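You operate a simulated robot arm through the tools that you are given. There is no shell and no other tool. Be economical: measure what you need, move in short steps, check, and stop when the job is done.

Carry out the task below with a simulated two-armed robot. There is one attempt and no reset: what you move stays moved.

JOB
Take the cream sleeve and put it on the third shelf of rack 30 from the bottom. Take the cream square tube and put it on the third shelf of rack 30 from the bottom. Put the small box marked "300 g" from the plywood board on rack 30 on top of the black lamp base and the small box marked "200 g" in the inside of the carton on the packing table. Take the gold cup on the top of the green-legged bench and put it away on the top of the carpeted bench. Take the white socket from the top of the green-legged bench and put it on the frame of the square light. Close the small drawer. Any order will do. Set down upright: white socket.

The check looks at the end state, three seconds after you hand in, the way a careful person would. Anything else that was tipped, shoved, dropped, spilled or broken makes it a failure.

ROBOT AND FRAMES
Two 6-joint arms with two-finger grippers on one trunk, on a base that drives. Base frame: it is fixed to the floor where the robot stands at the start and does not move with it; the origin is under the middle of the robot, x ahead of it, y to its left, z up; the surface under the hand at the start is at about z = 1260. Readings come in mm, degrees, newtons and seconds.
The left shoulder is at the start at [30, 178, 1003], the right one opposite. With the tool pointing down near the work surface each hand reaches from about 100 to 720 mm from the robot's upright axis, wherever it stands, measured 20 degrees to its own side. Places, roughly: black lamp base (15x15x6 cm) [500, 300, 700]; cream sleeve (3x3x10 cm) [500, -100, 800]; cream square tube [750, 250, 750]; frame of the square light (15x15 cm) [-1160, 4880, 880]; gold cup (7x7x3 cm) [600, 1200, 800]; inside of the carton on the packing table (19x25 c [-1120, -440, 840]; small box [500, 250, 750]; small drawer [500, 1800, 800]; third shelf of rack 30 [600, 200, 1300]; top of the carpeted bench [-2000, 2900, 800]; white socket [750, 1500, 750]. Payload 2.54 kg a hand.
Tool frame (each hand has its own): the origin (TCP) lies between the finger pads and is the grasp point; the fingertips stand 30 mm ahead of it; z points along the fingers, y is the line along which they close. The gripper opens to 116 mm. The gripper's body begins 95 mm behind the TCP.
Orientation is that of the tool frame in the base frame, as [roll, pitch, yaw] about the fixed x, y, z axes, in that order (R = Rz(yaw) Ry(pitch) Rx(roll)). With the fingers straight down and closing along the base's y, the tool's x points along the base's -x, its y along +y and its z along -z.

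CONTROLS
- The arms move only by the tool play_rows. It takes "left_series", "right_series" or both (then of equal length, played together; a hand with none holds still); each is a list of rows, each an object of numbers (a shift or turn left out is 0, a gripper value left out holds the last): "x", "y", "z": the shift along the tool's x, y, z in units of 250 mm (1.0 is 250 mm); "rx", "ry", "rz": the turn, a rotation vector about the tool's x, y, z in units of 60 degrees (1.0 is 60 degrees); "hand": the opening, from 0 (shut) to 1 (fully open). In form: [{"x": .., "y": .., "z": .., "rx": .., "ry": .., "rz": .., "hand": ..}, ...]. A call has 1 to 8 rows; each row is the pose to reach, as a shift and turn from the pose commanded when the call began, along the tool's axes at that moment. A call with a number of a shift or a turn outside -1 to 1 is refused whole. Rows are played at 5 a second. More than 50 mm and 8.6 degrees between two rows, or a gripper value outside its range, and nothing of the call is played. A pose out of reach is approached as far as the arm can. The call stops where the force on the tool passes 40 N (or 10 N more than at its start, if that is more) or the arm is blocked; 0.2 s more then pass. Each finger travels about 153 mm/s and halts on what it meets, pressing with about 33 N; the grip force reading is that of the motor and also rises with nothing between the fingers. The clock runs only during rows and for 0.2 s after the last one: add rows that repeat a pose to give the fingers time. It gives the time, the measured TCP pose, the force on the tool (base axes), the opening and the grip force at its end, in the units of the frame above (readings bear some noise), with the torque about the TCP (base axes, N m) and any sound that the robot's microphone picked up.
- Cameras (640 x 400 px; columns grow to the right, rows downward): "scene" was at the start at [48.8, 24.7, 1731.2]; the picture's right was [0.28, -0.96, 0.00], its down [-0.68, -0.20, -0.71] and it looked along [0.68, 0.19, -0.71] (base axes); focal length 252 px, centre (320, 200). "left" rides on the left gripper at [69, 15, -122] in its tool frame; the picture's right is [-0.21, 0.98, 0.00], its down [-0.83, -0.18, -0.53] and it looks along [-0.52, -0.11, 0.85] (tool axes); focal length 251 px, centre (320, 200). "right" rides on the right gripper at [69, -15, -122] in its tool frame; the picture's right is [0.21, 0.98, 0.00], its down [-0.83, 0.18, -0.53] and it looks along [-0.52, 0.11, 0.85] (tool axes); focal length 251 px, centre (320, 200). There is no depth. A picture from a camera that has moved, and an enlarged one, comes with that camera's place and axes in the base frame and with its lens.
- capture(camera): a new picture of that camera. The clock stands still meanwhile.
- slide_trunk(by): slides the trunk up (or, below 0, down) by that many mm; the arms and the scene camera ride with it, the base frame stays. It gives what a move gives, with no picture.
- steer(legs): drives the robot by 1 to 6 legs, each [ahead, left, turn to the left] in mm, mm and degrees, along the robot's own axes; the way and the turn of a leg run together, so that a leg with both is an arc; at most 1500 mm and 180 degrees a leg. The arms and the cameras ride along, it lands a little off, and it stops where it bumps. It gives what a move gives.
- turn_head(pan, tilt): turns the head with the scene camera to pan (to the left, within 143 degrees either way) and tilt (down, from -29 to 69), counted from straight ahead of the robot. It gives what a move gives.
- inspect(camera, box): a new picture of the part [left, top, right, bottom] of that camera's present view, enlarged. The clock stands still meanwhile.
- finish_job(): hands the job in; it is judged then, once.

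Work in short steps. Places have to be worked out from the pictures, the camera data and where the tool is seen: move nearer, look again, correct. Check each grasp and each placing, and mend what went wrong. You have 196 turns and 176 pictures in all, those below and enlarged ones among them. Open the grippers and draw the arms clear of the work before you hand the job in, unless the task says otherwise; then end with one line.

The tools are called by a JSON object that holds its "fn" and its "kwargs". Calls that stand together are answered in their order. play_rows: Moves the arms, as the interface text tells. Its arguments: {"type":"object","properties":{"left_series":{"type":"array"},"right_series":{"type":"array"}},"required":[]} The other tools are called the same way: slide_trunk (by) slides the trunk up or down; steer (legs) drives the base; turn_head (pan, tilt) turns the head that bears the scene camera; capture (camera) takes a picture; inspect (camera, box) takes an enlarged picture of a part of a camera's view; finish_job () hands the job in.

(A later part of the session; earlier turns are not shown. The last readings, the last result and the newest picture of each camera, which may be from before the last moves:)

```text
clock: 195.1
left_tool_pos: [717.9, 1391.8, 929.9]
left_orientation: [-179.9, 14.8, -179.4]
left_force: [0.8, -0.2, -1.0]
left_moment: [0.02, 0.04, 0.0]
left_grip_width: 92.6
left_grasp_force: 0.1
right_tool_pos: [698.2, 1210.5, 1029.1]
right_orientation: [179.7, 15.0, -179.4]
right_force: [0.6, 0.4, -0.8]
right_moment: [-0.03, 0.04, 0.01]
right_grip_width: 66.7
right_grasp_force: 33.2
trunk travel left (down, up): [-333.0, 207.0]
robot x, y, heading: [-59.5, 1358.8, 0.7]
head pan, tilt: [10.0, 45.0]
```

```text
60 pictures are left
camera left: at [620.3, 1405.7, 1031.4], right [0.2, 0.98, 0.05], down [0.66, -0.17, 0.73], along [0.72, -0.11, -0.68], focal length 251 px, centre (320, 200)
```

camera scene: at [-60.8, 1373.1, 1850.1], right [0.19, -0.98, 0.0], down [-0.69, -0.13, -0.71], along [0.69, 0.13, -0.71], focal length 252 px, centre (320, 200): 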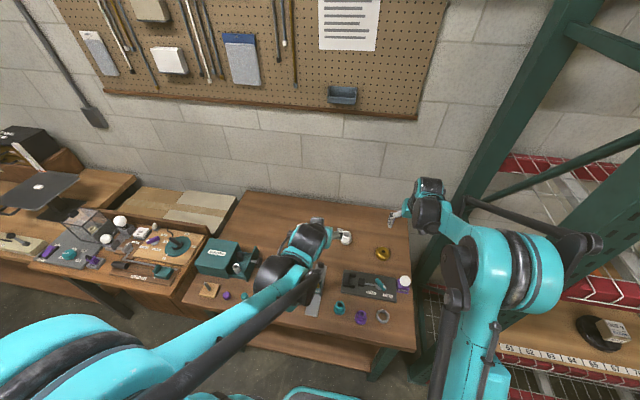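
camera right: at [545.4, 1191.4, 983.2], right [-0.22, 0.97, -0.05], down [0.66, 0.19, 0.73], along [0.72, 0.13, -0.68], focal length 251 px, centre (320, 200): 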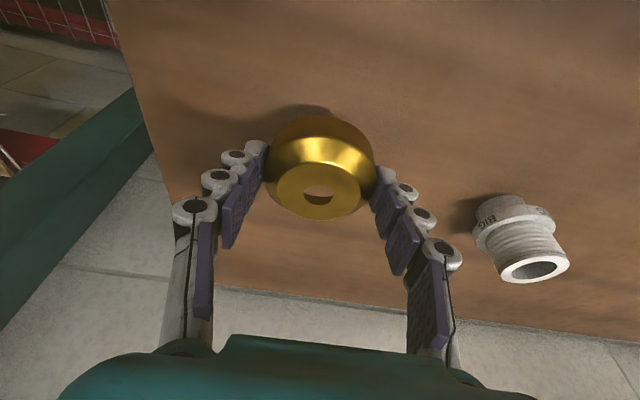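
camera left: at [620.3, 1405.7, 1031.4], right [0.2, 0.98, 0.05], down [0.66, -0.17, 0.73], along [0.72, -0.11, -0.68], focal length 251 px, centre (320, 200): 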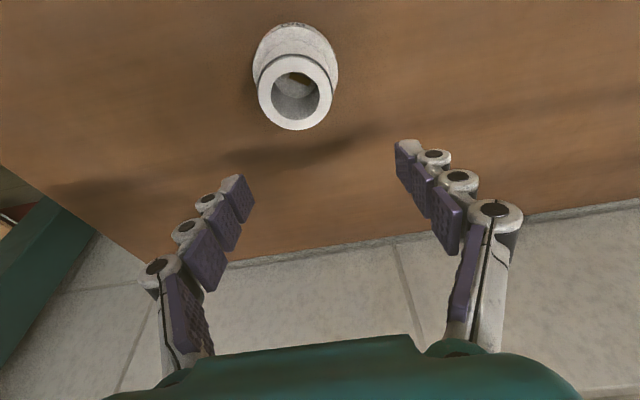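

Socket again at (685, 1385.5). I move back 38 mm first, then down to z 857.

{"fn": "play_rows", "kwargs": {"left_series": [{"x": 0.1, "y": -0.022, "z": -0.02}, {"x": 0.16, "y": -0.022, "z": 0.02}, {"x": 0.19, "y": -0.022, "z": 0.12}, {"x": 0.222, "y": -0.022, "z": 0.243}, {"x": 0.222, "y": -0.022, "z": 0.243}]}}

{"fn": "capture", "kwargs": {"camera": "left"}}

```text
clock: 196.3
left_tool_pos: [678.4, 1385.1, 859.2]
left_orientation: [-179.9, 15.0, -179.4]
left_force: [-1.1, -0.6, -0.2]
left_moment: [-0.02, 0.0, -0.02]
left_grip_width: 92.8
left_grasp_force: 0.0
right_tool_pos: [696.1, 1209.5, 1030.5]
right_orientation: [179.7, 15.0, -179.4]
right_force: [-0.3, -0.2, -0.9]
right_moment: [-0.01, -0.01, 0.0]
right_grip_width: 66.6
right_grasp_force: 33.0
trunk travel left (down, up): [-333.0, 207.0]
robot x, y, heading: [-55.6, 1353.0, 1.2]
head pan, tilt: [10.0, 45.0]
```

```text
59 pictures are left
camera left: at [579.9, 1399.3, 959.4], right [0.2, 0.98, 0.05], down [0.66, -0.17, 0.73], along [0.72, -0.11, -0.68], focal length 251 px, centre (320, 200)
```

left: 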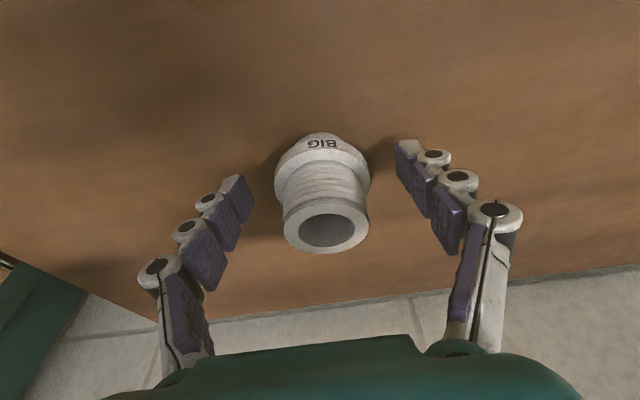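

Centred; I close gently.

{"fn": "play_rows", "kwargs": {"left_series": [{"hand": 0.6}, {"hand": 0.48}, {"hand": 0.38}, {"hand": 0.3}, {"hand": 0.3}]}}

{"fn": "capture", "kwargs": {"camera": "left"}}

```text
clock: 197.5
left_tool_pos: [678.3, 1384.8, 859.0]
left_orientation: [-179.9, 15.1, -179.4]
left_force: [-0.3, 0.6, 0.0]
left_moment: [0.01, 0.03, 0.01]
left_grip_width: 55.2
left_grasp_force: 32.7
right_tool_pos: [697.5, 1209.0, 1031.1]
right_orientation: [179.6, 15.0, -179.4]
right_force: [0.3, -0.1, -0.8]
right_moment: [-0.02, 0.0, -0.01]
right_grip_width: 66.7
right_grasp_force: 33.1
trunk travel left (down, up): [-333.0, 207.0]
robot x, y, heading: [-59.7, 1358.4, 1.3]
head pan, tilt: [10.0, 45.0]
```

```text
58 pictures are left
camera left: at [580.4, 1399.3, 959.3], right [0.2, 0.98, 0.05], down [0.66, -0.17, 0.73], along [0.72, -0.11, -0.68], focal length 251 px, centre (320, 200)
```

left: 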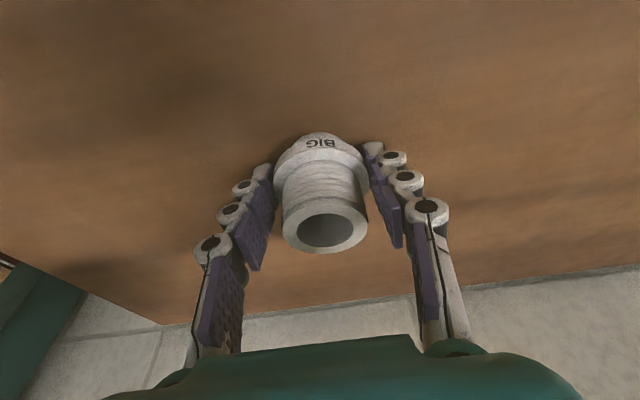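

Both items are held. I lift the socket 170 mm, back off, and plan the trip (the drawer comes last, with free hands).

{"fn": "play_rows", "kwargs": {"left_series": [{"x": -0.03, "z": -0.11}, {"x": -0.06, "z": -0.22}, {"x": -0.09, "z": -0.34}, {"x": -0.12, "z": -0.45}, {"x": -0.15, "z": -0.56}, {"x": -0.18, "z": -0.66}]}}

{"fn": "capture", "kwargs": {"camera": "left"}}

{"fn": "steer", "kwargs": {"legs": [[-500, 0, 0]]}}

{"fn": "turn_head", "kwargs": {"pan": 100, "tilt": 30}}

{"fn": "capture", "kwargs": {"camera": "scene"}}

{"fn": "turn_head", "kwargs": {"pan": 140, "tilt": 30}}

{"fn": "capture", "kwargs": {"camera": "scene"}}

```text
clock: 198.9
left_tool_pos: [678.5, 1386.9, 1030.8]
left_orientation: [-179.7, 14.9, -179.4]
left_force: [-0.4, -0.1, -0.3]
left_moment: [-0.01, 0.0, -0.03]
left_grip_width: 55.3
left_grasp_force: 32.7
right_tool_pos: [696.7, 1209.1, 1031.3]
right_orientation: [179.7, 15.1, -179.4]
right_force: [-0.6, 1.0, -0.5]
right_moment: [-0.01, 0.01, 0.01]
right_grip_width: 66.7
right_grasp_force: 32.8
trunk travel left (down, up): [-333.0, 207.0]
robot x, y, heading: [-57.3, 1357.6, 0.8]
head pan, tilt: [10.0, 45.0]
```

```text
57 pictures are left
camera left: at [580.0, 1401.0, 1131.1], right [0.2, 0.98, 0.05], down [0.66, -0.17, 0.73], along [0.72, -0.11, -0.68], focal length 251 px, centre (320, 200)
```

left: 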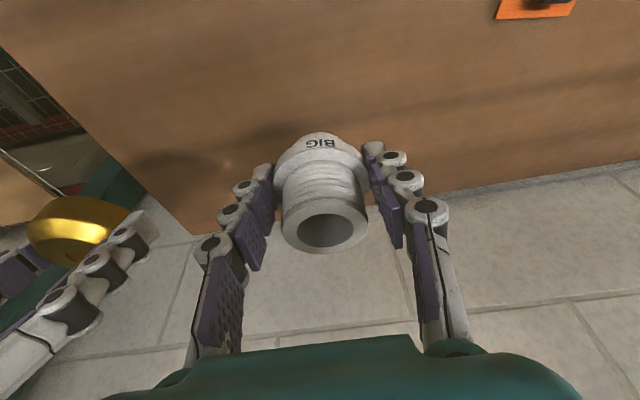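

```text
clock: 201.8
left_tool_pos: [180.7, 1376.8, 1030.5]
left_orientation: [-179.9, 15.0, -179.6]
left_force: [-0.5, 0.5, -1.7]
left_moment: [-0.02, -0.01, 0.01]
left_grip_width: 55.4
left_grasp_force: 33.3
right_tool_pos: [198.1, 1200.3, 1030.7]
right_orientation: [179.8, 15.0, -179.5]
right_force: [-0.4, 0.1, -0.2]
right_moment: [-0.02, 0.0, 0.0]
right_grip_width: 66.7
right_grasp_force: 33.4
trunk travel left (down, up): [-333.0, 207.0]
robot x, y, heading: [-556.1, 1348.3, 0.6]
head pan, tilt: [10.0, 45.0]
```

```text
clock: 203.5
left_tool_pos: [180.5, 1378.1, 1030.1]
left_orientation: [-179.9, 14.9, -179.6]
left_force: [-0.3, 0.4, -0.1]
left_moment: [-0.01, 0.0, 0.0]
left_grip_width: 55.3
left_grasp_force: 32.5
right_tool_pos: [199.8, 1199.1, 1030.3]
right_orientation: [179.8, 15.0, -179.4]
right_force: [1.0, 0.3, -0.8]
right_moment: [0.01, -0.01, 0.01]
right_grip_width: 66.4
right_grasp_force: 33.2
trunk travel left (down, up): [-333.0, 207.0]
robot x, y, heading: [-554.8, 1347.4, 0.8]
head pan, tilt: [100.0, 30.0]
```

```text
56 pictures are left
camera scene: at [-601.2, 1439.6, 1872.8], right [0.98, 0.19, 0.0], down [0.09, -0.49, -0.87], along [-0.16, 0.85, -0.5], focal length 252 px, centre (320, 200)
```

scene: 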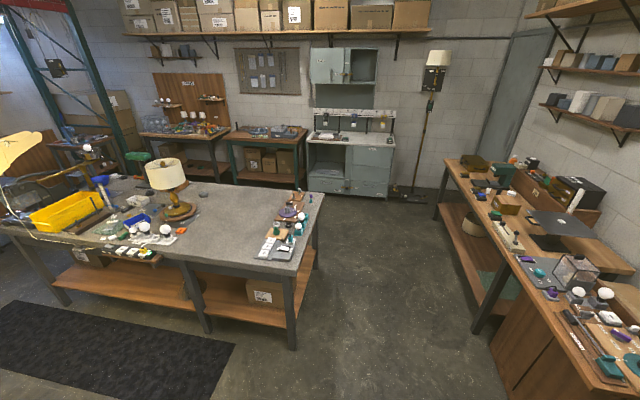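

```text
clock: 204.5
left_tool_pos: [180.3, 1377.4, 1029.1]
left_orientation: [-179.9, 15.0, -179.6]
left_force: [0.8, 0.3, -1.4]
left_moment: [-0.01, 0.01, 0.0]
left_grip_width: 55.5
left_grasp_force: 33.1
right_tool_pos: [198.9, 1200.0, 1031.2]
right_orientation: [179.7, 15.1, -179.4]
right_force: [-0.1, -1.5, -0.7]
right_moment: [-0.02, -0.01, -0.01]
right_grip_width: 66.2
right_grasp_force: 33.2
trunk travel left (down, up): [-333.0, 207.0]
robot x, y, heading: [-553.5, 1347.3, 0.9]
head pan, tilt: [140.0, 30.0]
```

```text
55 pictures are left
camera scene: at [-654.4, 1408.0, 1872.8], right [0.63, 0.77, 0.0], down [0.39, -0.32, -0.87], along [-0.67, 0.55, -0.5], focal length 252 px, centre (320, 200)
```

scene: 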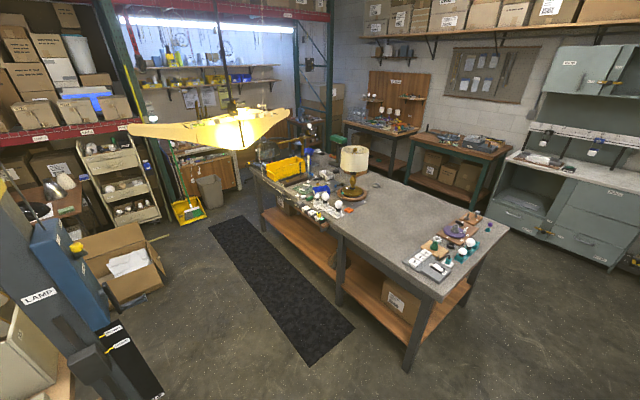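

The carpeted bench spans about x -2826…-915, y 2330…3230, with a free patch near (-1330, 2500). I turn to heading 118° and drive to about (-1100, 1780).

{"fn": "steer", "kwargs": {"legs": [[0, 0, 117.3], [600, 279, 0]]}}

{"fn": "turn_head", "kwargs": {"pan": 0, "tilt": 45}}

{"fn": "capture", "kwargs": {"camera": "scene"}}

{"fn": "capture", "kwargs": {"camera": "right"}}

```text
clock: 213.1
left_tool_pos: [-1442.4, 2388.3, 1029.9]
left_orientation: [-179.8, 15.0, -62.7]
left_force: [-0.6, 0.5, -1.2]
left_moment: [-0.01, 0.0, 0.03]
left_grip_width: 55.4
left_grasp_force: 33.3
right_tool_pos: [-1291.3, 2485.7, 1030.8]
right_orientation: [179.8, 15.1, -62.6]
right_force: [-0.4, 0.6, -0.1]
right_moment: [-0.01, -0.03, 0.03]
right_grip_width: 66.1
right_grasp_force: 32.9
trunk travel left (down, up): [-333.0, 207.0]
robot x, y, heading: [-1082.3, 1747.8, 117.8]
head pan, tilt: [140.0, 30.0]
```

```text
clock: 215.3
left_tool_pos: [-1441.7, 2388.1, 1028.8]
left_orientation: [-179.9, 15.0, -62.6]
left_force: [0.2, 0.8, -0.4]
left_moment: [-0.01, 0.01, 0.04]
left_grip_width: 55.3
left_grasp_force: 33.5
right_tool_pos: [-1291.3, 2484.8, 1030.6]
right_orientation: [179.8, 15.0, -62.6]
right_force: [0.6, -0.6, -0.8]
right_moment: [-0.01, -0.04, -0.03]
right_grip_width: 66.0
right_grasp_force: 32.9
trunk travel left (down, up): [-333.0, 207.0]
robot x, y, heading: [-1081.0, 1742.0, 117.8]
head pan, tilt: [0.0, 45.0]
```

```text
54 pictures are left
camera scene: at [-1105.5, 1793.2, 1850.1], right [0.88, 0.47, 0.0], down [0.33, -0.63, -0.71], along [-0.33, 0.63, -0.71], focal length 252 px, centre (320, 200)
```

scene: 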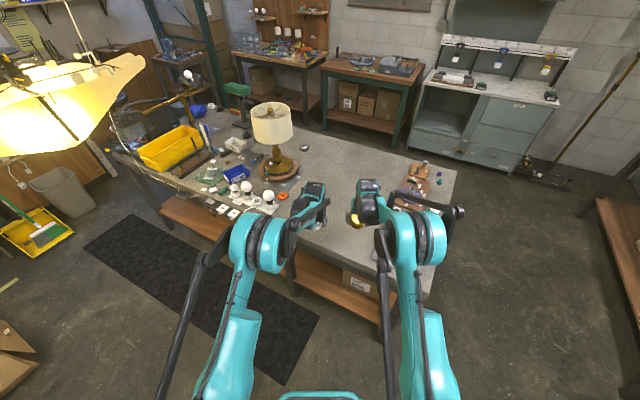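

```text
53 pictures are left
camera right: at [-1232.0, 2404.9, 1131.3], right [-0.77, -0.64, -0.05], down [-0.46, 0.5, 0.73], along [-0.44, 0.59, -0.68], focal length 251 px, centre (320, 200)
```

right: 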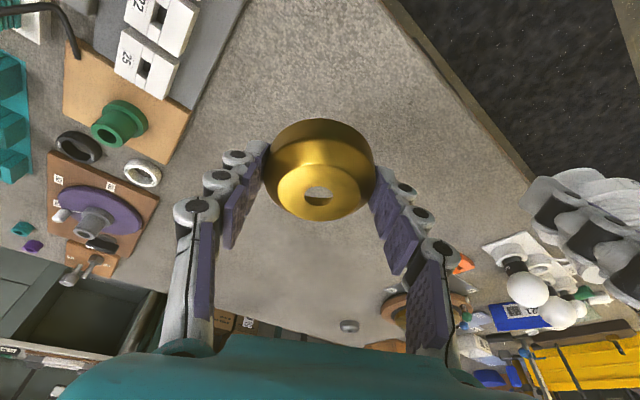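

The free patch is right below the cup. I lower 120 mm, then go slowly to contact.

{"fn": "play_rows", "kwargs": {"right_series": [{"x": 0.03, "z": 0.116}, {"x": 0.06, "z": 0.232}, {"x": 0.09, "z": 0.348}, {"x": 0.124, "z": 0.464}]}}

{"fn": "play_rows", "kwargs": {"right_series": [{"x": 0.01, "z": 0.039}, {"x": 0.02, "z": 0.077}, {"x": 0.03, "z": 0.116}, {"x": 0.04, "z": 0.155}, {"x": 0.05, "z": 0.193}, {"x": 0.06, "z": 0.232}, {"x": 0.07, "z": 0.27}]}}

{"fn": "capture", "kwargs": {"camera": "right"}}

```text
clock: 216.3
left_tool_pos: [-1441.0, 2388.7, 1029.0]
left_orientation: [-179.9, 15.1, -62.6]
left_force: [0.9, 0.8, -1.0]
left_moment: [0.01, 0.0, -0.01]
left_grip_width: 55.3
left_grasp_force: 33.3
right_tool_pos: [-1292.5, 2485.0, 911.1]
right_orientation: [179.7, 14.9, -62.6]
right_force: [0.2, 0.4, -1.1]
right_moment: [-0.03, -0.01, 0.0]
right_grip_width: 65.9
right_grasp_force: 32.5
trunk travel left (down, up): [-333.0, 207.0]
robot x, y, heading: [-1083.3, 1744.0, 118.0]
head pan, tilt: [0.0, 45.0]
```

```text
clock: 217.7
left_tool_pos: [-1439.5, 2385.0, 1032.0]
left_orientation: [-179.8, 15.3, -62.6]
left_force: [0.0, 0.3, -1.6]
left_moment: [0.02, -0.03, -0.01]
left_grip_width: 55.5
left_grasp_force: 33.2
right_tool_pos: [-1292.7, 2484.1, 858.4]
right_orientation: [179.7, 15.5, -62.5]
right_force: [5.8, -12.8, 29.8]
right_moment: [-0.33, -0.55, -0.05]
right_grip_width: 66.0
right_grasp_force: 32.7
trunk travel left (down, up): [-333.0, 207.0]
robot x, y, heading: [-1081.6, 1744.4, 117.6]
head pan, tilt: [0.0, 45.0]
stopped in row 7 (right hand): the force on the tool passed its limit at 51 N (the readings are from after the stop); the commanded pose is now the measured one
```

```text
52 pictures are left
camera right: at [-1232.7, 2403.7, 959.1], right [-0.77, -0.63, -0.05], down [-0.46, 0.5, 0.73], along [-0.44, 0.59, -0.68], focal length 251 px, centre (320, 200)
```

right: 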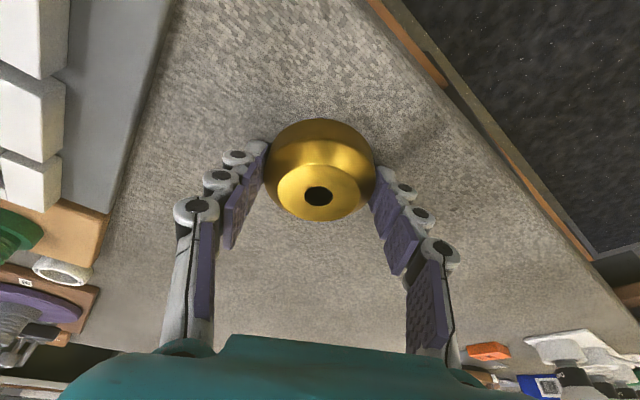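

The cup touches the carpet at TCP z 858. I ease up 4 mm, open, and lift away.

{"fn": "play_rows", "kwargs": {"right_series": [{"x": -0.004, "z": -0.012}, {"x": -0.004, "z": -0.016, "hand": 0.65}, {"x": -0.004, "z": -0.016, "hand": 0.75}, {"x": -0.004, "z": -0.016, "hand": 0.85}, {"x": -0.004, "z": -0.016, "hand": 0.85}]}}

{"fn": "play_rows", "kwargs": {"right_series": [{"x": -0.02, "z": -0.077}, {"x": -0.05, "z": -0.193}, {"x": -0.09, "z": -0.348}, {"x": -0.13, "z": -0.5}, {"x": -0.17, "z": -0.657}]}}

{"fn": "capture", "kwargs": {"camera": "right"}}

```text
clock: 218.9
left_tool_pos: [-1441.4, 2388.9, 1030.0]
left_orientation: [-179.9, 15.1, -62.5]
left_force: [-0.2, 0.0, -0.7]
left_moment: [0.03, -0.01, 0.01]
left_grip_width: 55.3
left_grasp_force: 32.8
right_tool_pos: [-1292.1, 2487.5, 859.8]
right_orientation: [179.7, 15.4, -62.6]
right_force: [-0.5, 0.1, -0.1]
right_moment: [0.01, -0.01, -0.01]
right_grip_width: 98.6
right_grasp_force: 0.0
trunk travel left (down, up): [-333.0, 207.0]
robot x, y, heading: [-1080.6, 1743.3, 117.6]
head pan, tilt: [0.0, 45.0]
```

```text
clock: 220.1
left_tool_pos: [-1441.3, 2387.3, 1030.0]
left_orientation: [-179.8, 15.0, -62.7]
left_force: [-0.4, -0.5, -0.2]
left_moment: [0.0, -0.01, 0.02]
left_grip_width: 55.5
left_grasp_force: 32.9
right_tool_pos: [-1290.0, 2483.7, 1032.2]
right_orientation: [179.8, 15.4, -62.5]
right_force: [-0.4, -0.3, 1.0]
right_moment: [-0.01, 0.03, -0.04]
right_grip_width: 98.8
right_grasp_force: 0.0
trunk travel left (down, up): [-333.0, 207.0]
robot x, y, heading: [-1081.8, 1746.1, 117.8]
head pan, tilt: [0.0, 45.0]
```

```text
51 pictures are left
camera right: at [-1231.3, 2403.9, 1131.6], right [-0.77, -0.63, -0.05], down [-0.46, 0.5, 0.73], along [-0.44, 0.59, -0.68], focal length 251 px, centre (320, 200)
```

right: 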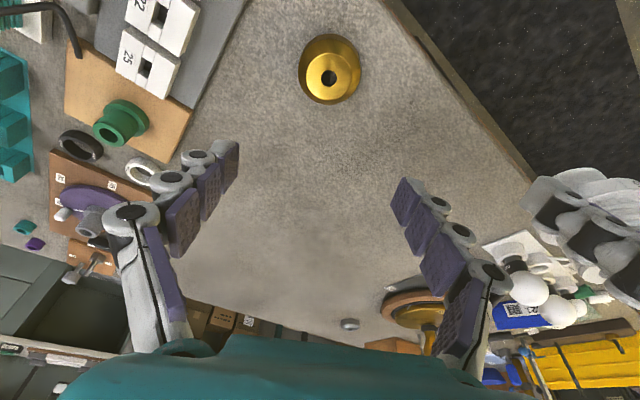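

The cup stands on the carpeted bench. I zoom on the grey cabinet counter where the square light should be.

{"fn": "inspect", "kwargs": {"camera": "scene", "box": [410, 30, 590, 142]}}

```text
3.56 times, centred on (500, 86) of scene
camera zoom: at [-1105.1, 1792.0, 1850.2], right [0.88, 0.47, 0.0], down [0.33, -0.63, -0.71], along [-0.33, 0.63, -0.71], focal length 898 px, centre (-320, 605)
```

zoom: 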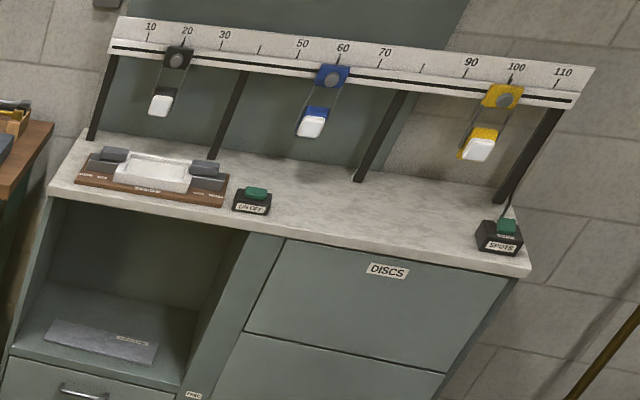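

The square light is the wooden-based unit with a white square frame at the counter's left end, near (-1160, 4880). I go around the end of the carpeted bench: back off, face +y, shift right.

{"fn": "steer", "kwargs": {"legs": [[-350, 0, 0], [0, 0, -27.8], [0, -590, 0]]}}

{"fn": "capture", "kwargs": {"camera": "scene"}}

```text
clock: 226.7
left_tool_pos: [-356.1, 2178.1, 1030.4]
left_orientation: [-179.9, 15.0, -90.1]
left_force: [0.3, 0.7, -1.0]
left_moment: [-0.01, 0.03, 0.02]
left_grip_width: 55.4
left_grasp_force: 32.5
right_tool_pos: [-177.0, 2194.8, 1029.1]
right_orientation: [179.8, 15.3, -90.1]
right_force: [-0.7, 0.0, 0.5]
right_moment: [-0.02, 0.0, 0.02]
right_grip_width: 98.7
right_grasp_force: 0.2
trunk travel left (down, up): [-333.0, 207.0]
robot x, y, heading: [-333.3, 1444.8, 90.2]
head pan, tilt: [0.0, 45.0]
```

```text
49 pictures are left
camera scene: at [-333.2, 1495.3, 1850.1], right [1.0, 0.01, 0.0], down [0.0, -0.71, -0.71], along [0.0, 0.71, -0.71], focal length 252 px, centre (320, 200)
```

scene: 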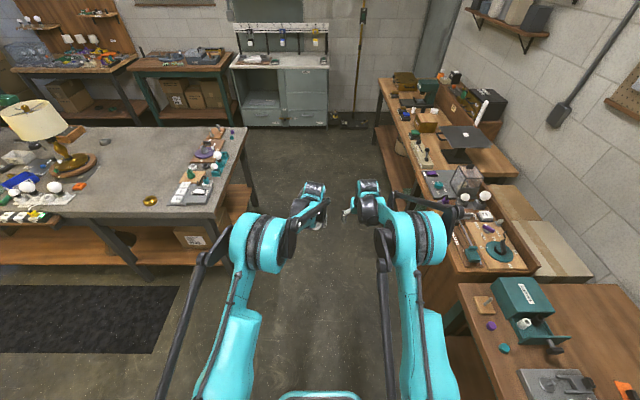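

The corridor is clear. I drive ahead to y ≈ 3700 and then slide left to x ≈ -1125.

{"fn": "steer", "kwargs": {"legs": [[1500, 50, 0], [750, 0, 0], [0, 745, 0]]}}

{"fn": "capture", "kwargs": {"camera": "scene"}}

{"fn": "inspect", "kwargs": {"camera": "scene", "box": [200, 60, 440, 210]}}

```text
refused: leg 1 is longer than a leg can be; nothing moved
```

```text
48 pictures are left
camera scene: at [-333.2, 1495.3, 1850.1], right [1.0, 0.01, 0.0], down [0.0, -0.71, -0.71], along [0.0, 0.71, -0.71], focal length 252 px, centre (320, 200)
```

scene: 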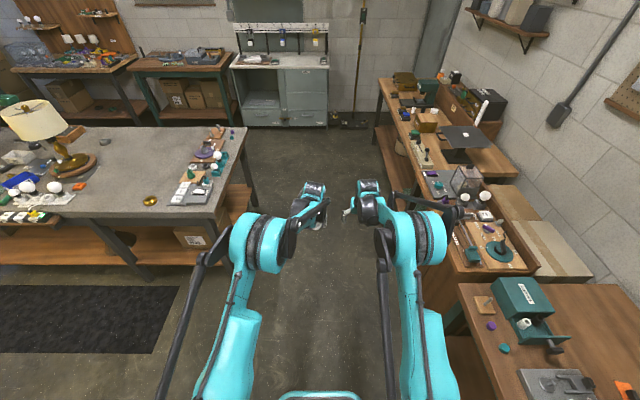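

```text
2.67 times, centred on (320, 135) of scene
camera zoom: at [-333.2, 1495.3, 1850.1], right [1.0, 0.01, 0.0], down [0.0, -0.71, -0.71], along [0.0, 0.71, -0.71], focal length 673 px, centre (320, 373)
```

zoom: 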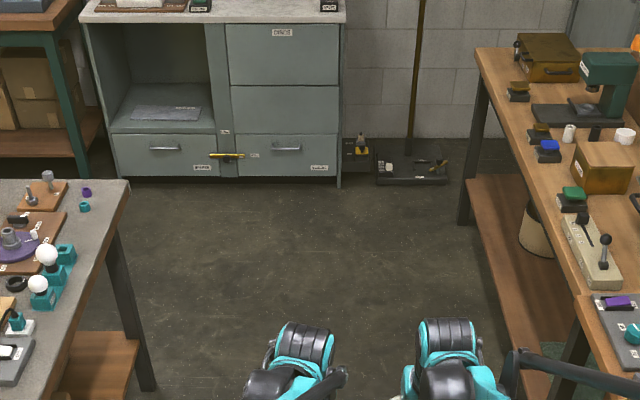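

The first leg was slightly too long; I shorten it and repeat.

{"fn": "steer", "kwargs": {"legs": [[1400, 50, 0], [850, 0, 0], [0, 745, 0]]}}

{"fn": "capture", "kwargs": {"camera": "scene"}}

```text
clock: 241.3
left_tool_pos: [-1124.6, 4409.4, 1030.0]
left_orientation: [-179.9, 15.0, -89.8]
left_force: [0.0, -0.5, -0.8]
left_moment: [-0.02, 0.01, -0.03]
left_grip_width: 55.1
left_grasp_force: 32.4
right_tool_pos: [-945.9, 4427.5, 1030.6]
right_orientation: [179.7, 15.2, -89.9]
right_force: [-1.1, 0.2, 0.8]
right_moment: [0.02, -0.04, 0.0]
right_grip_width: 98.6
right_grasp_force: 0.1
trunk travel left (down, up): [-333.0, 207.0]
robot x, y, heading: [-1095.7, 3672.3, 90.5]
head pan, tilt: [0.0, 45.0]
```

```text
46 pictures are left
camera scene: at [-1098.4, 3727.0, 1850.1], right [1.0, 0.01, 0.0], down [0.01, -0.71, -0.71], along [-0.01, 0.71, -0.71], focal length 252 px, centre (320, 200)
```

scene: 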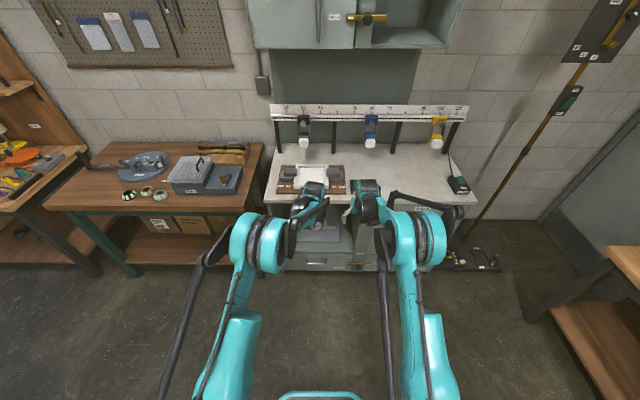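

{"fn": "inspect", "kwargs": {"camera": "scene", "box": [255, 90, 405, 210]}}

{"fn": "capture", "kwargs": {"camera": "left"}}

```text
3.33 times, centred on (330, 150) of scene
camera zoom: at [-1098.4, 3727.0, 1850.1], right [1.0, 0.01, 0.0], down [0.01, -0.71, -0.71], along [-0.01, 0.71, -0.71], focal length 842 px, centre (287, 367)
```

zoom: 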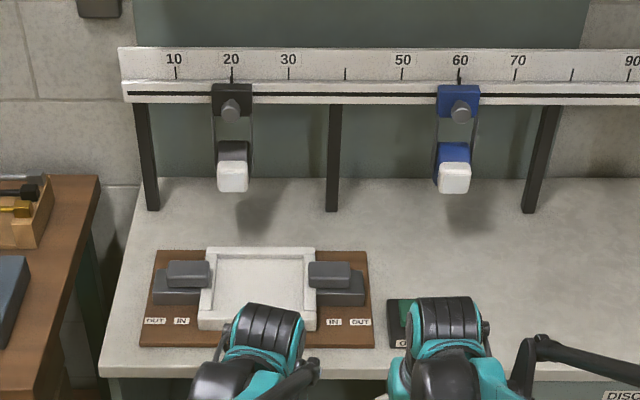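

```text
44 pictures are left
camera left: at [-1138.5, 4310.3, 1130.5], right [-0.98, 0.2, 0.05], down [0.18, 0.66, 0.73], along [0.11, 0.72, -0.68], focal length 251 px, centre (320, 200)
```

left: 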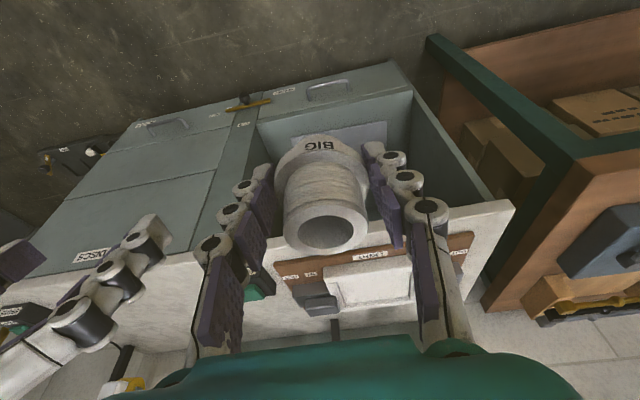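

The white square is centred at about (-1159, 4895) and the hanging spot is about 200 mm behind it, so the way is clear. I drive ahead 440 mm and 34 mm left.

{"fn": "steer", "kwargs": {"legs": [[440, 36, 0]]}}

{"fn": "capture", "kwargs": {"camera": "left"}}

{"fn": "inspect", "kwargs": {"camera": "scene", "box": [230, 130, 410, 270]}}

```text
clock: 244.0
left_tool_pos: [-1165.9, 4843.2, 1029.7]
left_orientation: [-179.9, 14.9, -89.7]
left_force: [-0.3, -0.4, 0.1]
left_moment: [-0.03, 0.0, -0.01]
left_grip_width: 55.2
left_grasp_force: 33.1
right_tool_pos: [-988.0, 4861.3, 1030.2]
right_orientation: [179.9, 15.3, -89.6]
right_force: [-0.5, -0.1, -0.2]
right_moment: [-0.01, 0.03, -0.01]
right_grip_width: 98.6
right_grasp_force: 0.1
trunk travel left (down, up): [-333.0, 207.0]
robot x, y, heading: [-1141.3, 4107.8, 90.8]
head pan, tilt: [0.0, 45.0]
```

```text
43 pictures are left
camera left: at [-1180.3, 4745.0, 1130.3], right [-0.98, 0.2, 0.05], down [0.18, 0.66, 0.73], along [0.11, 0.72, -0.68], focal length 251 px, centre (320, 200)
```

left: 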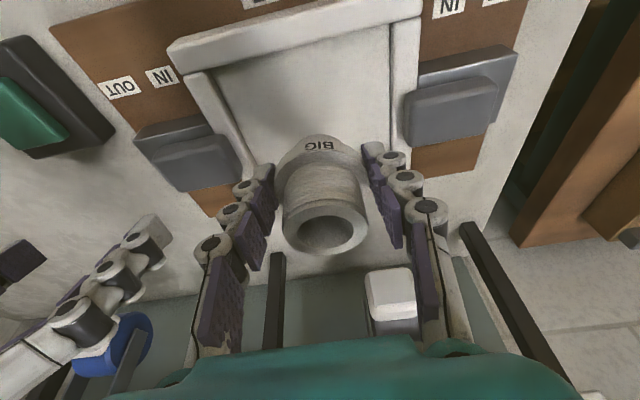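

```text
2.86 times, centred on (320, 200) of scene
camera zoom: at [-1138.4, 4162.2, 1850.1], right [1.0, 0.01, 0.0], down [0.01, -0.71, -0.71], along [-0.01, 0.71, -0.71], focal length 722 px, centre (320, 200)
```

zoom: 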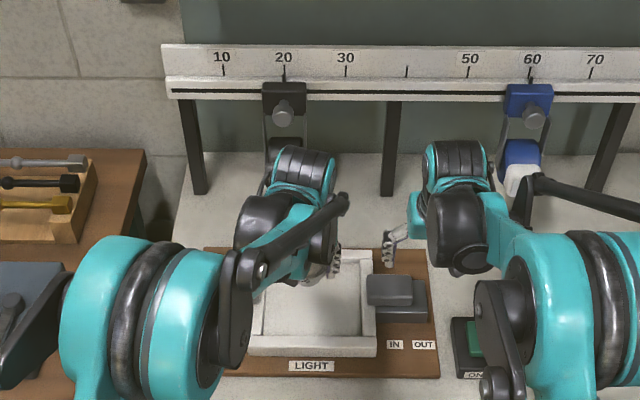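

The frame's interior is centred near (-1158, 4900). I move ahead 50 mm, right 8 mm and down 80 mm, then look.

{"fn": "play_rows", "kwargs": {"left_series": [{"x": -0.08, "y": -0.016, "z": 0.03}, {"x": -0.15, "y": -0.032, "z": 0.1}, {"x": -0.14, "y": -0.032, "z": 0.22}, {"x": -0.11, "y": -0.032, "z": 0.361}, {"x": -0.11, "y": -0.032, "z": 0.361}]}}

{"fn": "capture", "kwargs": {"camera": "left"}}

{"fn": "capture", "kwargs": {"camera": "right"}}

```text
clock: 245.2
left_tool_pos: [-1157.5, 4891.7, 948.1]
left_orientation: [-179.9, 15.0, -89.7]
left_force: [0.5, -1.2, -1.3]
left_moment: [0.05, 0.01, -0.01]
left_grip_width: 55.4
left_grasp_force: 33.1
right_tool_pos: [-987.2, 4861.1, 1032.0]
right_orientation: [179.8, 15.4, -89.7]
right_force: [-0.4, 0.1, 1.2]
right_moment: [0.02, 0.03, 0.03]
right_grip_width: 98.7
right_grasp_force: 0.1
trunk travel left (down, up): [-333.0, 207.0]
robot x, y, heading: [-1137.5, 4104.8, 90.7]
head pan, tilt: [0.0, 45.0]
```

```text
41 pictures are left
camera left: at [-1171.0, 4793.2, 1049.5], right [-0.98, 0.2, 0.05], down [0.18, 0.66, 0.73], along [0.11, 0.72, -0.68], focal length 251 px, centre (320, 200)
```

left: 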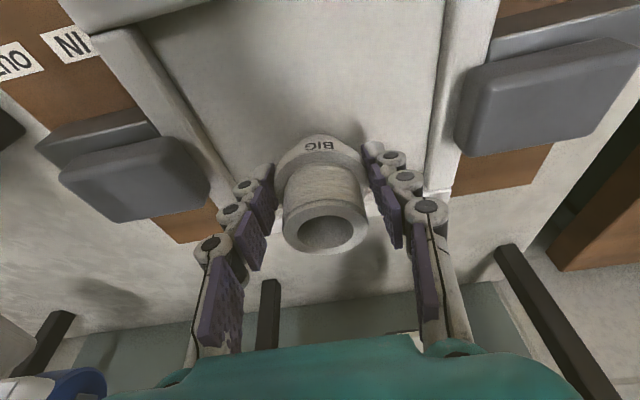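

```text
40 pictures are left
camera right: at [-971.8, 4762.2, 1131.0], right [-0.98, -0.21, -0.05], down [-0.18, 0.65, 0.73], along [-0.12, 0.73, -0.68], focal length 251 px, centre (320, 200)
```

right: 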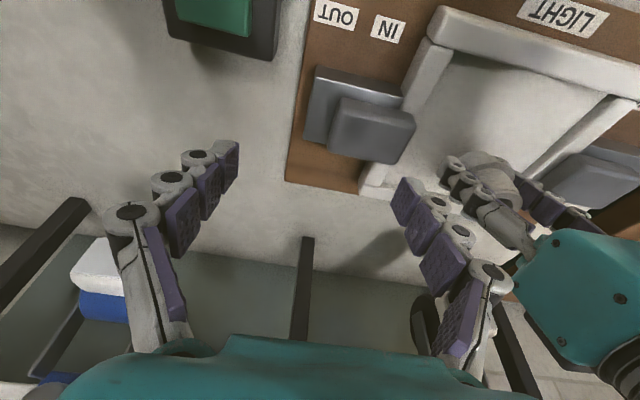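

The socket hangs over the middle of the frame. I lower slowly to contact.

{"fn": "play_rows", "kwargs": {"left_series": [{"x": 0.008, "z": 0.031}, {"x": 0.016, "z": 0.062}, {"x": 0.022, "z": 0.085}, {"x": 0.028, "z": 0.108}, {"x": 0.034, "z": 0.131}, {"x": 0.04, "z": 0.155}, {"x": 0.046, "z": 0.178}, {"x": 0.052, "z": 0.2}]}}

{"fn": "capture", "kwargs": {"camera": "left"}}

```text
clock: 246.4
left_tool_pos: [-1158.7, 4891.8, 920.8]
left_orientation: [179.9, 15.2, -89.7]
left_force: [-1.3, -7.9, 20.2]
left_moment: [-0.15, 0.25, 0.08]
left_grip_width: 54.9
left_grasp_force: 32.9
right_tool_pos: [-988.5, 4859.7, 1032.8]
right_orientation: [179.8, 15.5, -89.6]
right_force: [-0.8, 0.5, -0.5]
right_moment: [0.01, 0.0, -0.01]
right_grip_width: 98.6
right_grasp_force: 0.0
trunk travel left (down, up): [-333.0, 207.0]
robot x, y, heading: [-1138.9, 4106.9, 91.1]
head pan, tilt: [0.0, 45.0]
stopped in row 6 (left hand): the force on the tool passed its limit at 48 N (the readings are from after the stop); the commanded pose is now the measured one
```

```text
39 pictures are left
camera left: at [-1171.6, 4792.7, 1021.0], right [-0.98, 0.2, 0.06], down [0.18, 0.66, 0.73], along [0.11, 0.73, -0.68], focal length 251 px, centre (320, 200)
```

left: 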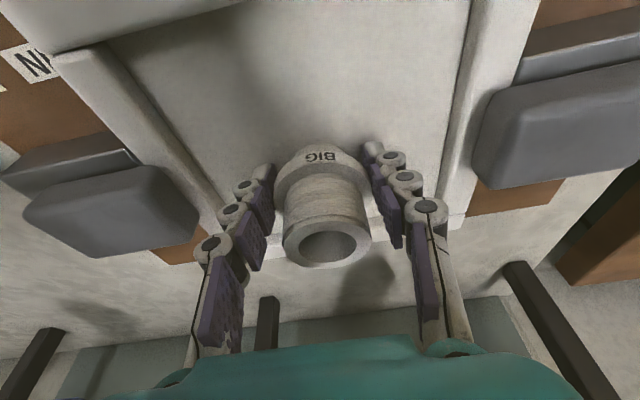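

Contact at z 921. I ease up 3 mm and open slowly.

{"fn": "play_rows", "kwargs": {"left_series": [{"x": -0.003, "z": -0.01}, {"x": -0.003, "z": -0.01, "hand": 0.5}, {"x": -0.003, "z": -0.01, "hand": 0.56}, {"x": -0.003, "z": -0.01, "hand": 0.63}, {"x": -0.003, "z": -0.01, "hand": 0.72}, {"x": -0.003, "z": -0.01, "hand": 0.8}]}}

{"fn": "capture", "kwargs": {"camera": "left"}}

```text
clock: 247.8
left_tool_pos: [-1157.3, 4894.5, 920.5]
left_orientation: [-179.9, 15.1, -89.6]
left_force: [0.1, 0.2, 0.9]
left_moment: [-0.01, 0.04, 0.01]
left_grip_width: 93.1
left_grasp_force: 0.0
right_tool_pos: [-987.5, 4862.9, 1031.7]
right_orientation: [179.7, 15.3, -89.5]
right_force: [0.7, -0.1, 0.2]
right_moment: [-0.02, 0.01, 0.0]
right_grip_width: 98.7
right_grasp_force: 0.2
trunk travel left (down, up): [-333.0, 207.0]
robot x, y, heading: [-1137.5, 4108.7, 90.6]
head pan, tilt: [0.0, 45.0]
```

```text
38 pictures are left
camera left: at [-1171.4, 4794.6, 1021.0], right [-0.98, 0.2, 0.05], down [0.18, 0.66, 0.73], along [0.11, 0.72, -0.68], focal length 251 px, centre (320, 200)
```

left: 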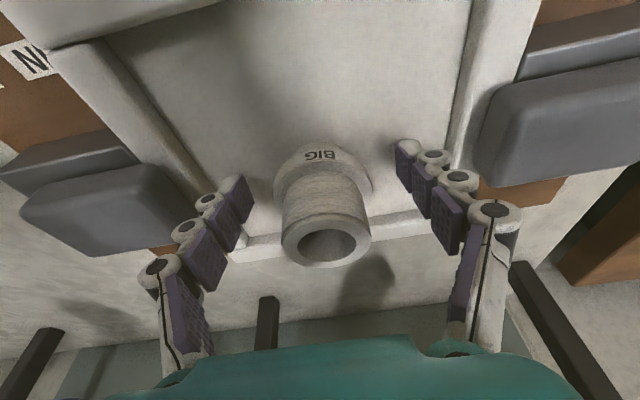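

The socket stands upright within the frame. I withdraw up and then check from the scene camera.

{"fn": "play_rows", "kwargs": {"left_series": [{"z": -0.06}, {"z": -0.18}, {"z": -0.34}, {"z": -0.52}, {"z": -0.68}]}}

{"fn": "steer", "kwargs": {"legs": [[-430, 0, 0]]}}

{"fn": "inspect", "kwargs": {"camera": "scene", "box": [240, 100, 400, 220]}}

```text
clock: 249.0
left_tool_pos: [-1157.8, 4849.1, 1085.2]
left_orientation: [-179.9, 15.1, -89.8]
left_force: [0.3, -0.6, 0.5]
left_moment: [0.02, -0.01, 0.0]
left_grip_width: 92.9
left_grasp_force: 0.1
right_tool_pos: [-988.0, 4860.4, 1030.9]
right_orientation: [179.8, 15.3, -89.6]
right_force: [-0.1, -0.2, -0.5]
right_moment: [0.03, 0.0, 0.0]
right_grip_width: 98.3
right_grasp_force: 0.0
trunk travel left (down, up): [-333.0, 207.0]
robot x, y, heading: [-1140.6, 4109.9, 90.8]
head pan, tilt: [0.0, 45.0]
```

```text
clock: 251.6
left_tool_pos: [-1148.3, 4424.6, 1084.4]
left_orientation: [-179.9, 15.3, -90.2]
left_force: [-0.4, -0.2, -0.1]
left_moment: [0.0, 0.03, 0.0]
left_grip_width: 92.8
left_grasp_force: 0.0
right_tool_pos: [-977.1, 4434.7, 1031.4]
right_orientation: [179.9, 15.3, -90.1]
right_force: [-0.1, -0.5, 0.1]
right_moment: [0.02, 0.01, -0.01]
right_grip_width: 98.5
right_grasp_force: 0.0
trunk travel left (down, up): [-333.0, 207.0]
robot x, y, heading: [-1134.7, 3683.3, 90.4]
head pan, tilt: [0.0, 45.0]
```

```text
3.33 times, centred on (320, 160) of scene
camera zoom: at [-1134.2, 3734.9, 1850.2], right [1.0, 0.0, 0.0], down [0.0, -0.71, -0.71], along [0.0, 0.71, -0.71], focal length 842 px, centre (320, 333)
```

zoom: 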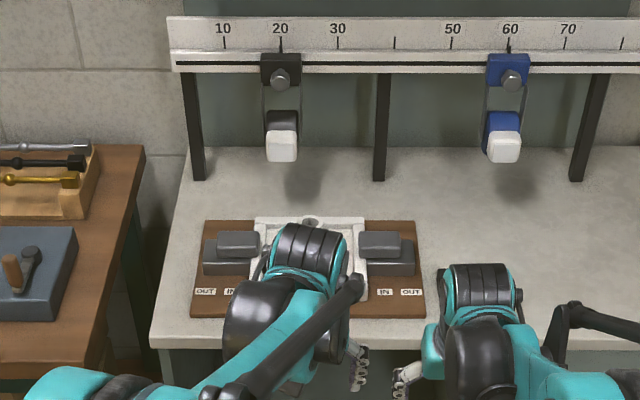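

The socket's top is visible in the frame behind the hand. I slide right and check it unobstructed, then return for the drawer.

{"fn": "steer", "kwargs": {"legs": [[0, -745, 0]]}}

{"fn": "turn_head", "kwargs": {"pan": 28, "tilt": 35}}

{"fn": "inspect", "kwargs": {"camera": "scene", "box": [200, 80, 440, 260]}}

```text
clock: 255.7
left_tool_pos: [-399.4, 4426.8, 1082.7]
left_orientation: [-180.0, 15.1, -90.4]
left_force: [-0.2, -0.6, -0.7]
left_moment: [0.04, 0.05, -0.02]
left_grip_width: 93.0
left_grasp_force: 0.1
right_tool_pos: [-230.0, 4436.9, 1030.4]
right_orientation: [179.8, 15.3, -90.3]
right_force: [-0.4, 0.0, -0.8]
right_moment: [0.01, -0.02, 0.01]
right_grip_width: 98.7
right_grasp_force: 0.1
trunk travel left (down, up): [-333.0, 207.0]
robot x, y, heading: [-389.7, 3681.9, 90.0]
head pan, tilt: [0.0, 45.0]
```

```text
clock: 256.6
left_tool_pos: [-400.0, 4426.9, 1084.2]
left_orientation: [-179.9, 15.1, -90.3]
left_force: [-0.2, 0.2, 0.0]
left_moment: [-0.02, 0.01, 0.01]
left_grip_width: 92.8
left_grasp_force: 0.0
right_tool_pos: [-227.5, 4435.9, 1030.8]
right_orientation: [179.7, 15.3, -90.3]
right_force: [0.3, 0.5, -0.2]
right_moment: [0.0, 0.0, 0.0]
right_grip_width: 98.6
right_grasp_force: 0.0
trunk travel left (down, up): [-333.0, 207.0]
robot x, y, heading: [-389.9, 3685.7, 90.2]
head pan, tilt: [28.0, 35.0]
```

```text
2.22 times, centred on (320, 170) of scene
camera zoom: at [-429.6, 3734.3, 1864.9], right [0.88, 0.47, 0.0], down [0.27, -0.51, -0.82], along [-0.39, 0.72, -0.57], focal length 561 px, centre (320, 267)
```

zoom: 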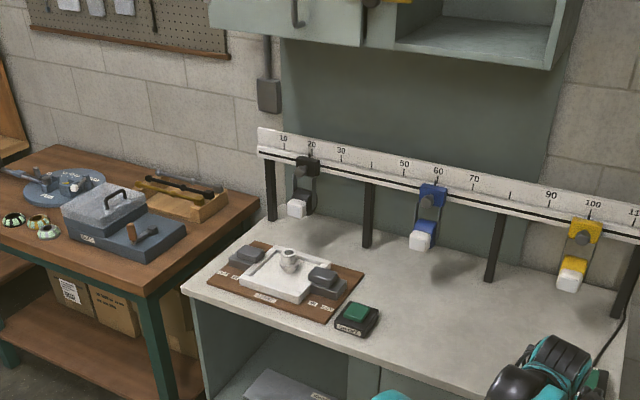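

The socket is upright in the frame. I drive back down the corridor and turn to face the bench.

{"fn": "steer", "kwargs": {"legs": [[-1400, 0, 0], [-480, 0, 0], [0, 230, 0], [0, 0, -90]]}}

{"fn": "turn_head", "kwargs": {"pan": -10, "tilt": 45}}

{"fn": "capture", "kwargs": {"camera": "scene"}}

```text
clock: 271.2
left_tool_pos: [157.1, 1806.9, 1084.0]
left_orientation: [-180.0, 15.0, -179.3]
left_force: [0.0, 0.4, -1.0]
left_moment: [0.02, 0.01, 0.03]
left_grip_width: 92.7
left_grasp_force: 0.0
right_tool_pos: [169.7, 1636.8, 1030.9]
right_orientation: [179.8, 15.3, -179.1]
right_force: [0.1, 0.8, -0.6]
right_moment: [0.03, -0.02, -0.01]
right_grip_width: 98.4
right_grasp_force: 0.1
trunk travel left (down, up): [-333.0, 207.0]
robot x, y, heading: [-585.0, 1784.9, 1.3]
head pan, tilt: [28.0, 35.0]
```

```text
clock: 272.3
left_tool_pos: [157.6, 1808.7, 1082.5]
left_orientation: [-179.9, 15.2, -179.3]
left_force: [0.8, 0.1, -0.2]
left_moment: [-0.03, -0.02, 0.03]
left_grip_width: 92.9
left_grasp_force: 0.1
right_tool_pos: [170.4, 1637.3, 1030.7]
right_orientation: [179.8, 15.3, -179.2]
right_force: [-0.3, -0.2, 0.4]
right_moment: [0.02, -0.01, 0.0]
right_grip_width: 98.6
right_grasp_force: 0.1
trunk travel left (down, up): [-333.0, 207.0]
robot x, y, heading: [-582.4, 1784.8, 1.2]
head pan, tilt: [-10.0, 45.0]
```

```text
35 pictures are left
camera scene: at [-533.5, 1772.2, 1850.1], right [-0.15, -0.99, 0.0], down [-0.7, 0.11, -0.71], along [0.7, -0.11, -0.71], focal length 252 px, centre (320, 200)
```

scene: 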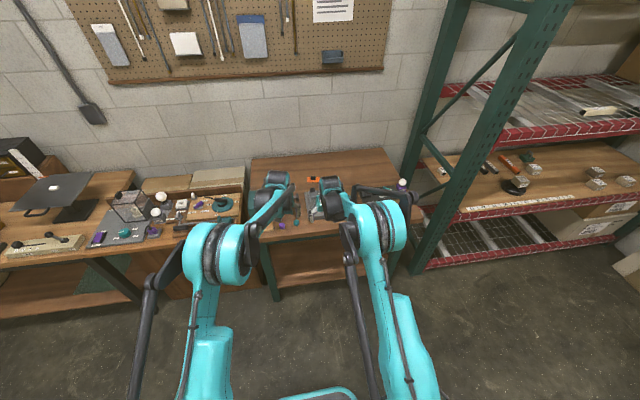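

The arms block the view; I use the hand cameras.

{"fn": "capture", "kwargs": {"camera": "right"}}

{"fn": "capture", "kwargs": {"camera": "left"}}

```text
34 pictures are left
camera right: at [71.6, 1620.5, 1130.5], right [-0.22, 0.97, -0.05], down [0.65, 0.19, 0.73], along [0.72, 0.13, -0.68], focal length 251 px, centre (320, 200)
```

right: 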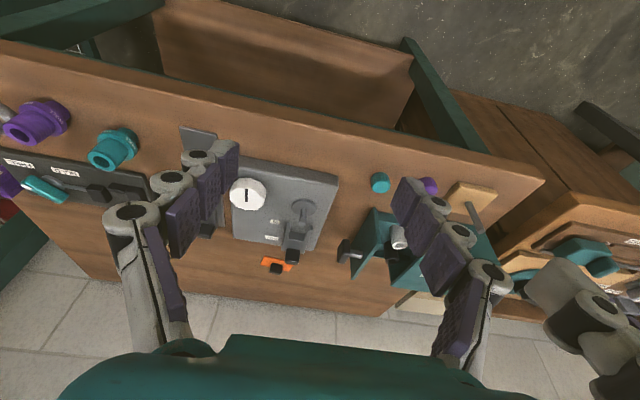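

```text
33 pictures are left
camera left: at [60.0, 1821.3, 1184.3], right [0.2, 0.98, 0.05], down [0.66, -0.17, 0.73], along [0.72, -0.11, -0.68], focal length 251 px, centre (320, 200)
```

left: 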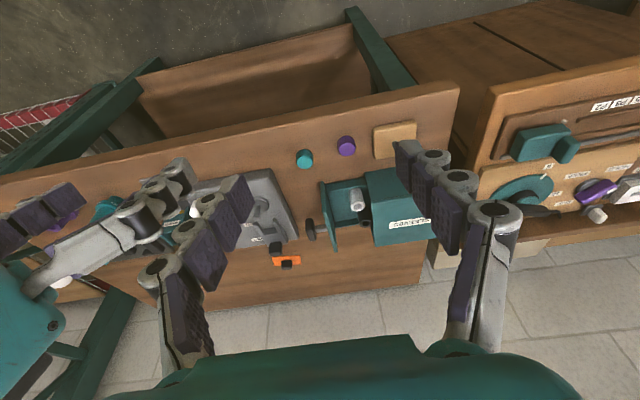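

The drawer's front panel is at y ≈ 1779 (x 376–500, up to z ≈ 920), its knob near (430, 1747, 895); it's about 78 mm open and closes toward +y. I use the left hand, closed, as a pusher: first drive so it stands at about (430, 1700).

{"fn": "steer", "kwargs": {"legs": [[270, -108, 0]]}}

{"fn": "play_rows", "kwargs": {"left_series": [{"hand": 0.5}, {"hand": 0.2}, {"hand": 0.0}, {"hand": 0.0}, {"hand": 0.0}]}}

{"fn": "capture", "kwargs": {"camera": "left"}}

{"fn": "capture", "kwargs": {"camera": "right"}}

```text
clock: 274.3
left_tool_pos: [424.7, 1697.0, 1083.2]
left_orientation: [-179.8, 15.0, -179.9]
left_force: [0.9, 0.8, -0.1]
left_moment: [0.02, 0.05, 0.0]
left_grip_width: 92.6
left_grasp_force: 0.0
right_tool_pos: [435.5, 1526.0, 1029.8]
right_orientation: [179.8, 15.3, -179.8]
right_force: [0.5, 0.3, -0.1]
right_moment: [0.02, 0.04, -0.02]
right_grip_width: 98.8
right_grasp_force: 0.1
trunk travel left (down, up): [-333.0, 207.0]
robot x, y, heading: [-318.7, 1678.8, 0.5]
head pan, tilt: [-10.0, 45.0]
```

```text
clock: 275.5
left_tool_pos: [422.7, 1696.7, 1083.9]
left_orientation: [-179.9, 15.1, -179.9]
left_force: [-0.1, -0.8, 0.2]
left_moment: [-0.02, -0.02, 0.01]
left_grip_width: 0.1
left_grasp_force: 28.7
right_tool_pos: [435.2, 1526.1, 1030.1]
right_orientation: [179.7, 15.3, -179.7]
right_force: [-0.3, 0.8, -0.7]
right_moment: [0.01, -0.01, 0.0]
right_grip_width: 98.7
right_grasp_force: 0.1
trunk travel left (down, up): [-333.0, 207.0]
robot x, y, heading: [-320.2, 1681.4, 0.5]
head pan, tilt: [-10.0, 45.0]
```

```text
32 pictures are left
camera left: at [326.6, 1711.2, 1184.4], right [0.21, 0.98, 0.05], down [0.66, -0.18, 0.73], along [0.72, -0.11, -0.68], focal length 251 px, centre (320, 200)
```

left: 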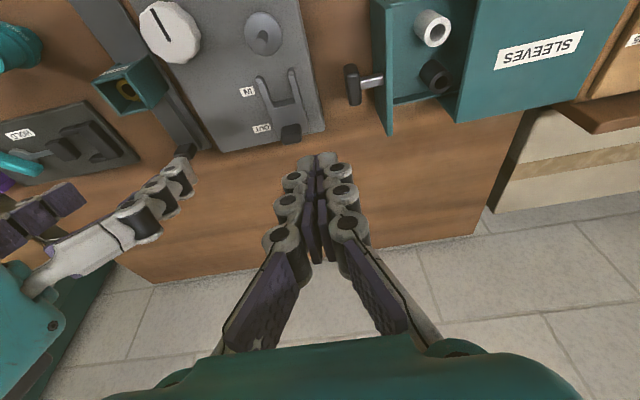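

```text
31 pictures are left
camera right: at [336.2, 1510.3, 1130.6], right [-0.21, 0.98, -0.05], down [0.65, 0.18, 0.73], along [0.73, 0.12, -0.68], focal length 251 px, centre (320, 200)
```

right: 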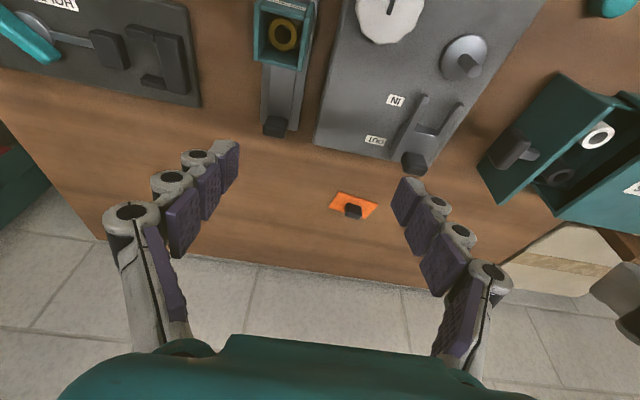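

The T-shaped knob is at (454, 1739, 897). I lower the closed left hand to (453, 1692, 900), beside it.

{"fn": "play_rows", "kwargs": {"left_series": [{"x": -0.08, "y": -0.01, "z": 0.04}, {"x": -0.06, "y": -0.02, "z": 0.2}, {"x": -0.02, "y": -0.02, "z": 0.36}, {"x": 0.02, "y": -0.02, "z": 0.52}, {"x": 0.05, "y": -0.02, "z": 0.66}, {"x": 0.075, "y": -0.02, "z": 0.742}, {"x": 0.075, "y": -0.02, "z": 0.742}]}}

{"fn": "capture", "kwargs": {"camera": "left"}}

{"fn": "capture", "kwargs": {"camera": "right"}}

```text
clock: 277.1
left_tool_pos: [453.7, 1692.0, 898.2]
left_orientation: [-179.9, 15.1, -179.9]
left_force: [-1.0, 0.8, 0.0]
left_moment: [-0.02, -0.01, -0.03]
left_grip_width: 0.0
left_grasp_force: 28.9
right_tool_pos: [435.1, 1526.5, 1031.0]
right_orientation: [179.7, 15.3, -179.8]
right_force: [0.6, 0.1, -0.4]
right_moment: [-0.01, 0.02, -0.01]
right_grip_width: 98.7
right_grasp_force: 0.0
trunk travel left (down, up): [-333.0, 207.0]
robot x, y, heading: [-316.4, 1679.3, 0.3]
head pan, tilt: [-10.0, 45.0]
```

```text
30 pictures are left
camera left: at [355.4, 1707.1, 1000.0], right [0.21, 0.98, 0.05], down [0.66, -0.18, 0.73], along [0.72, -0.11, -0.68], focal length 251 px, centre (320, 200)
```

left: 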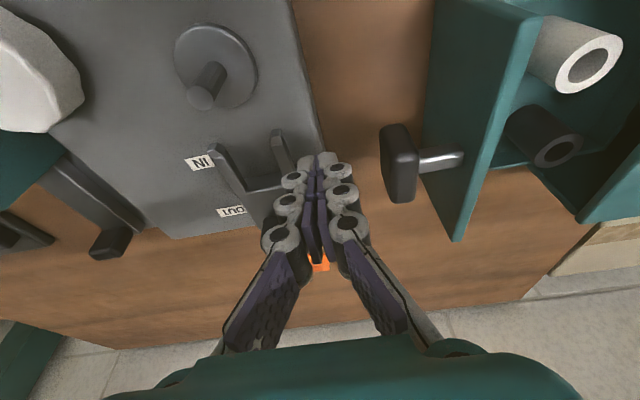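

```text
29 pictures are left
camera right: at [336.0, 1510.3, 1130.7], right [-0.21, 0.98, -0.05], down [0.65, 0.18, 0.73], along [0.73, 0.12, -0.68], focal length 251 px, centre (320, 200)
```

right: 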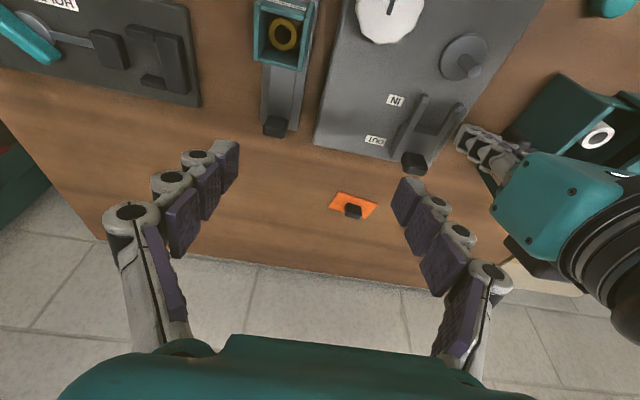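

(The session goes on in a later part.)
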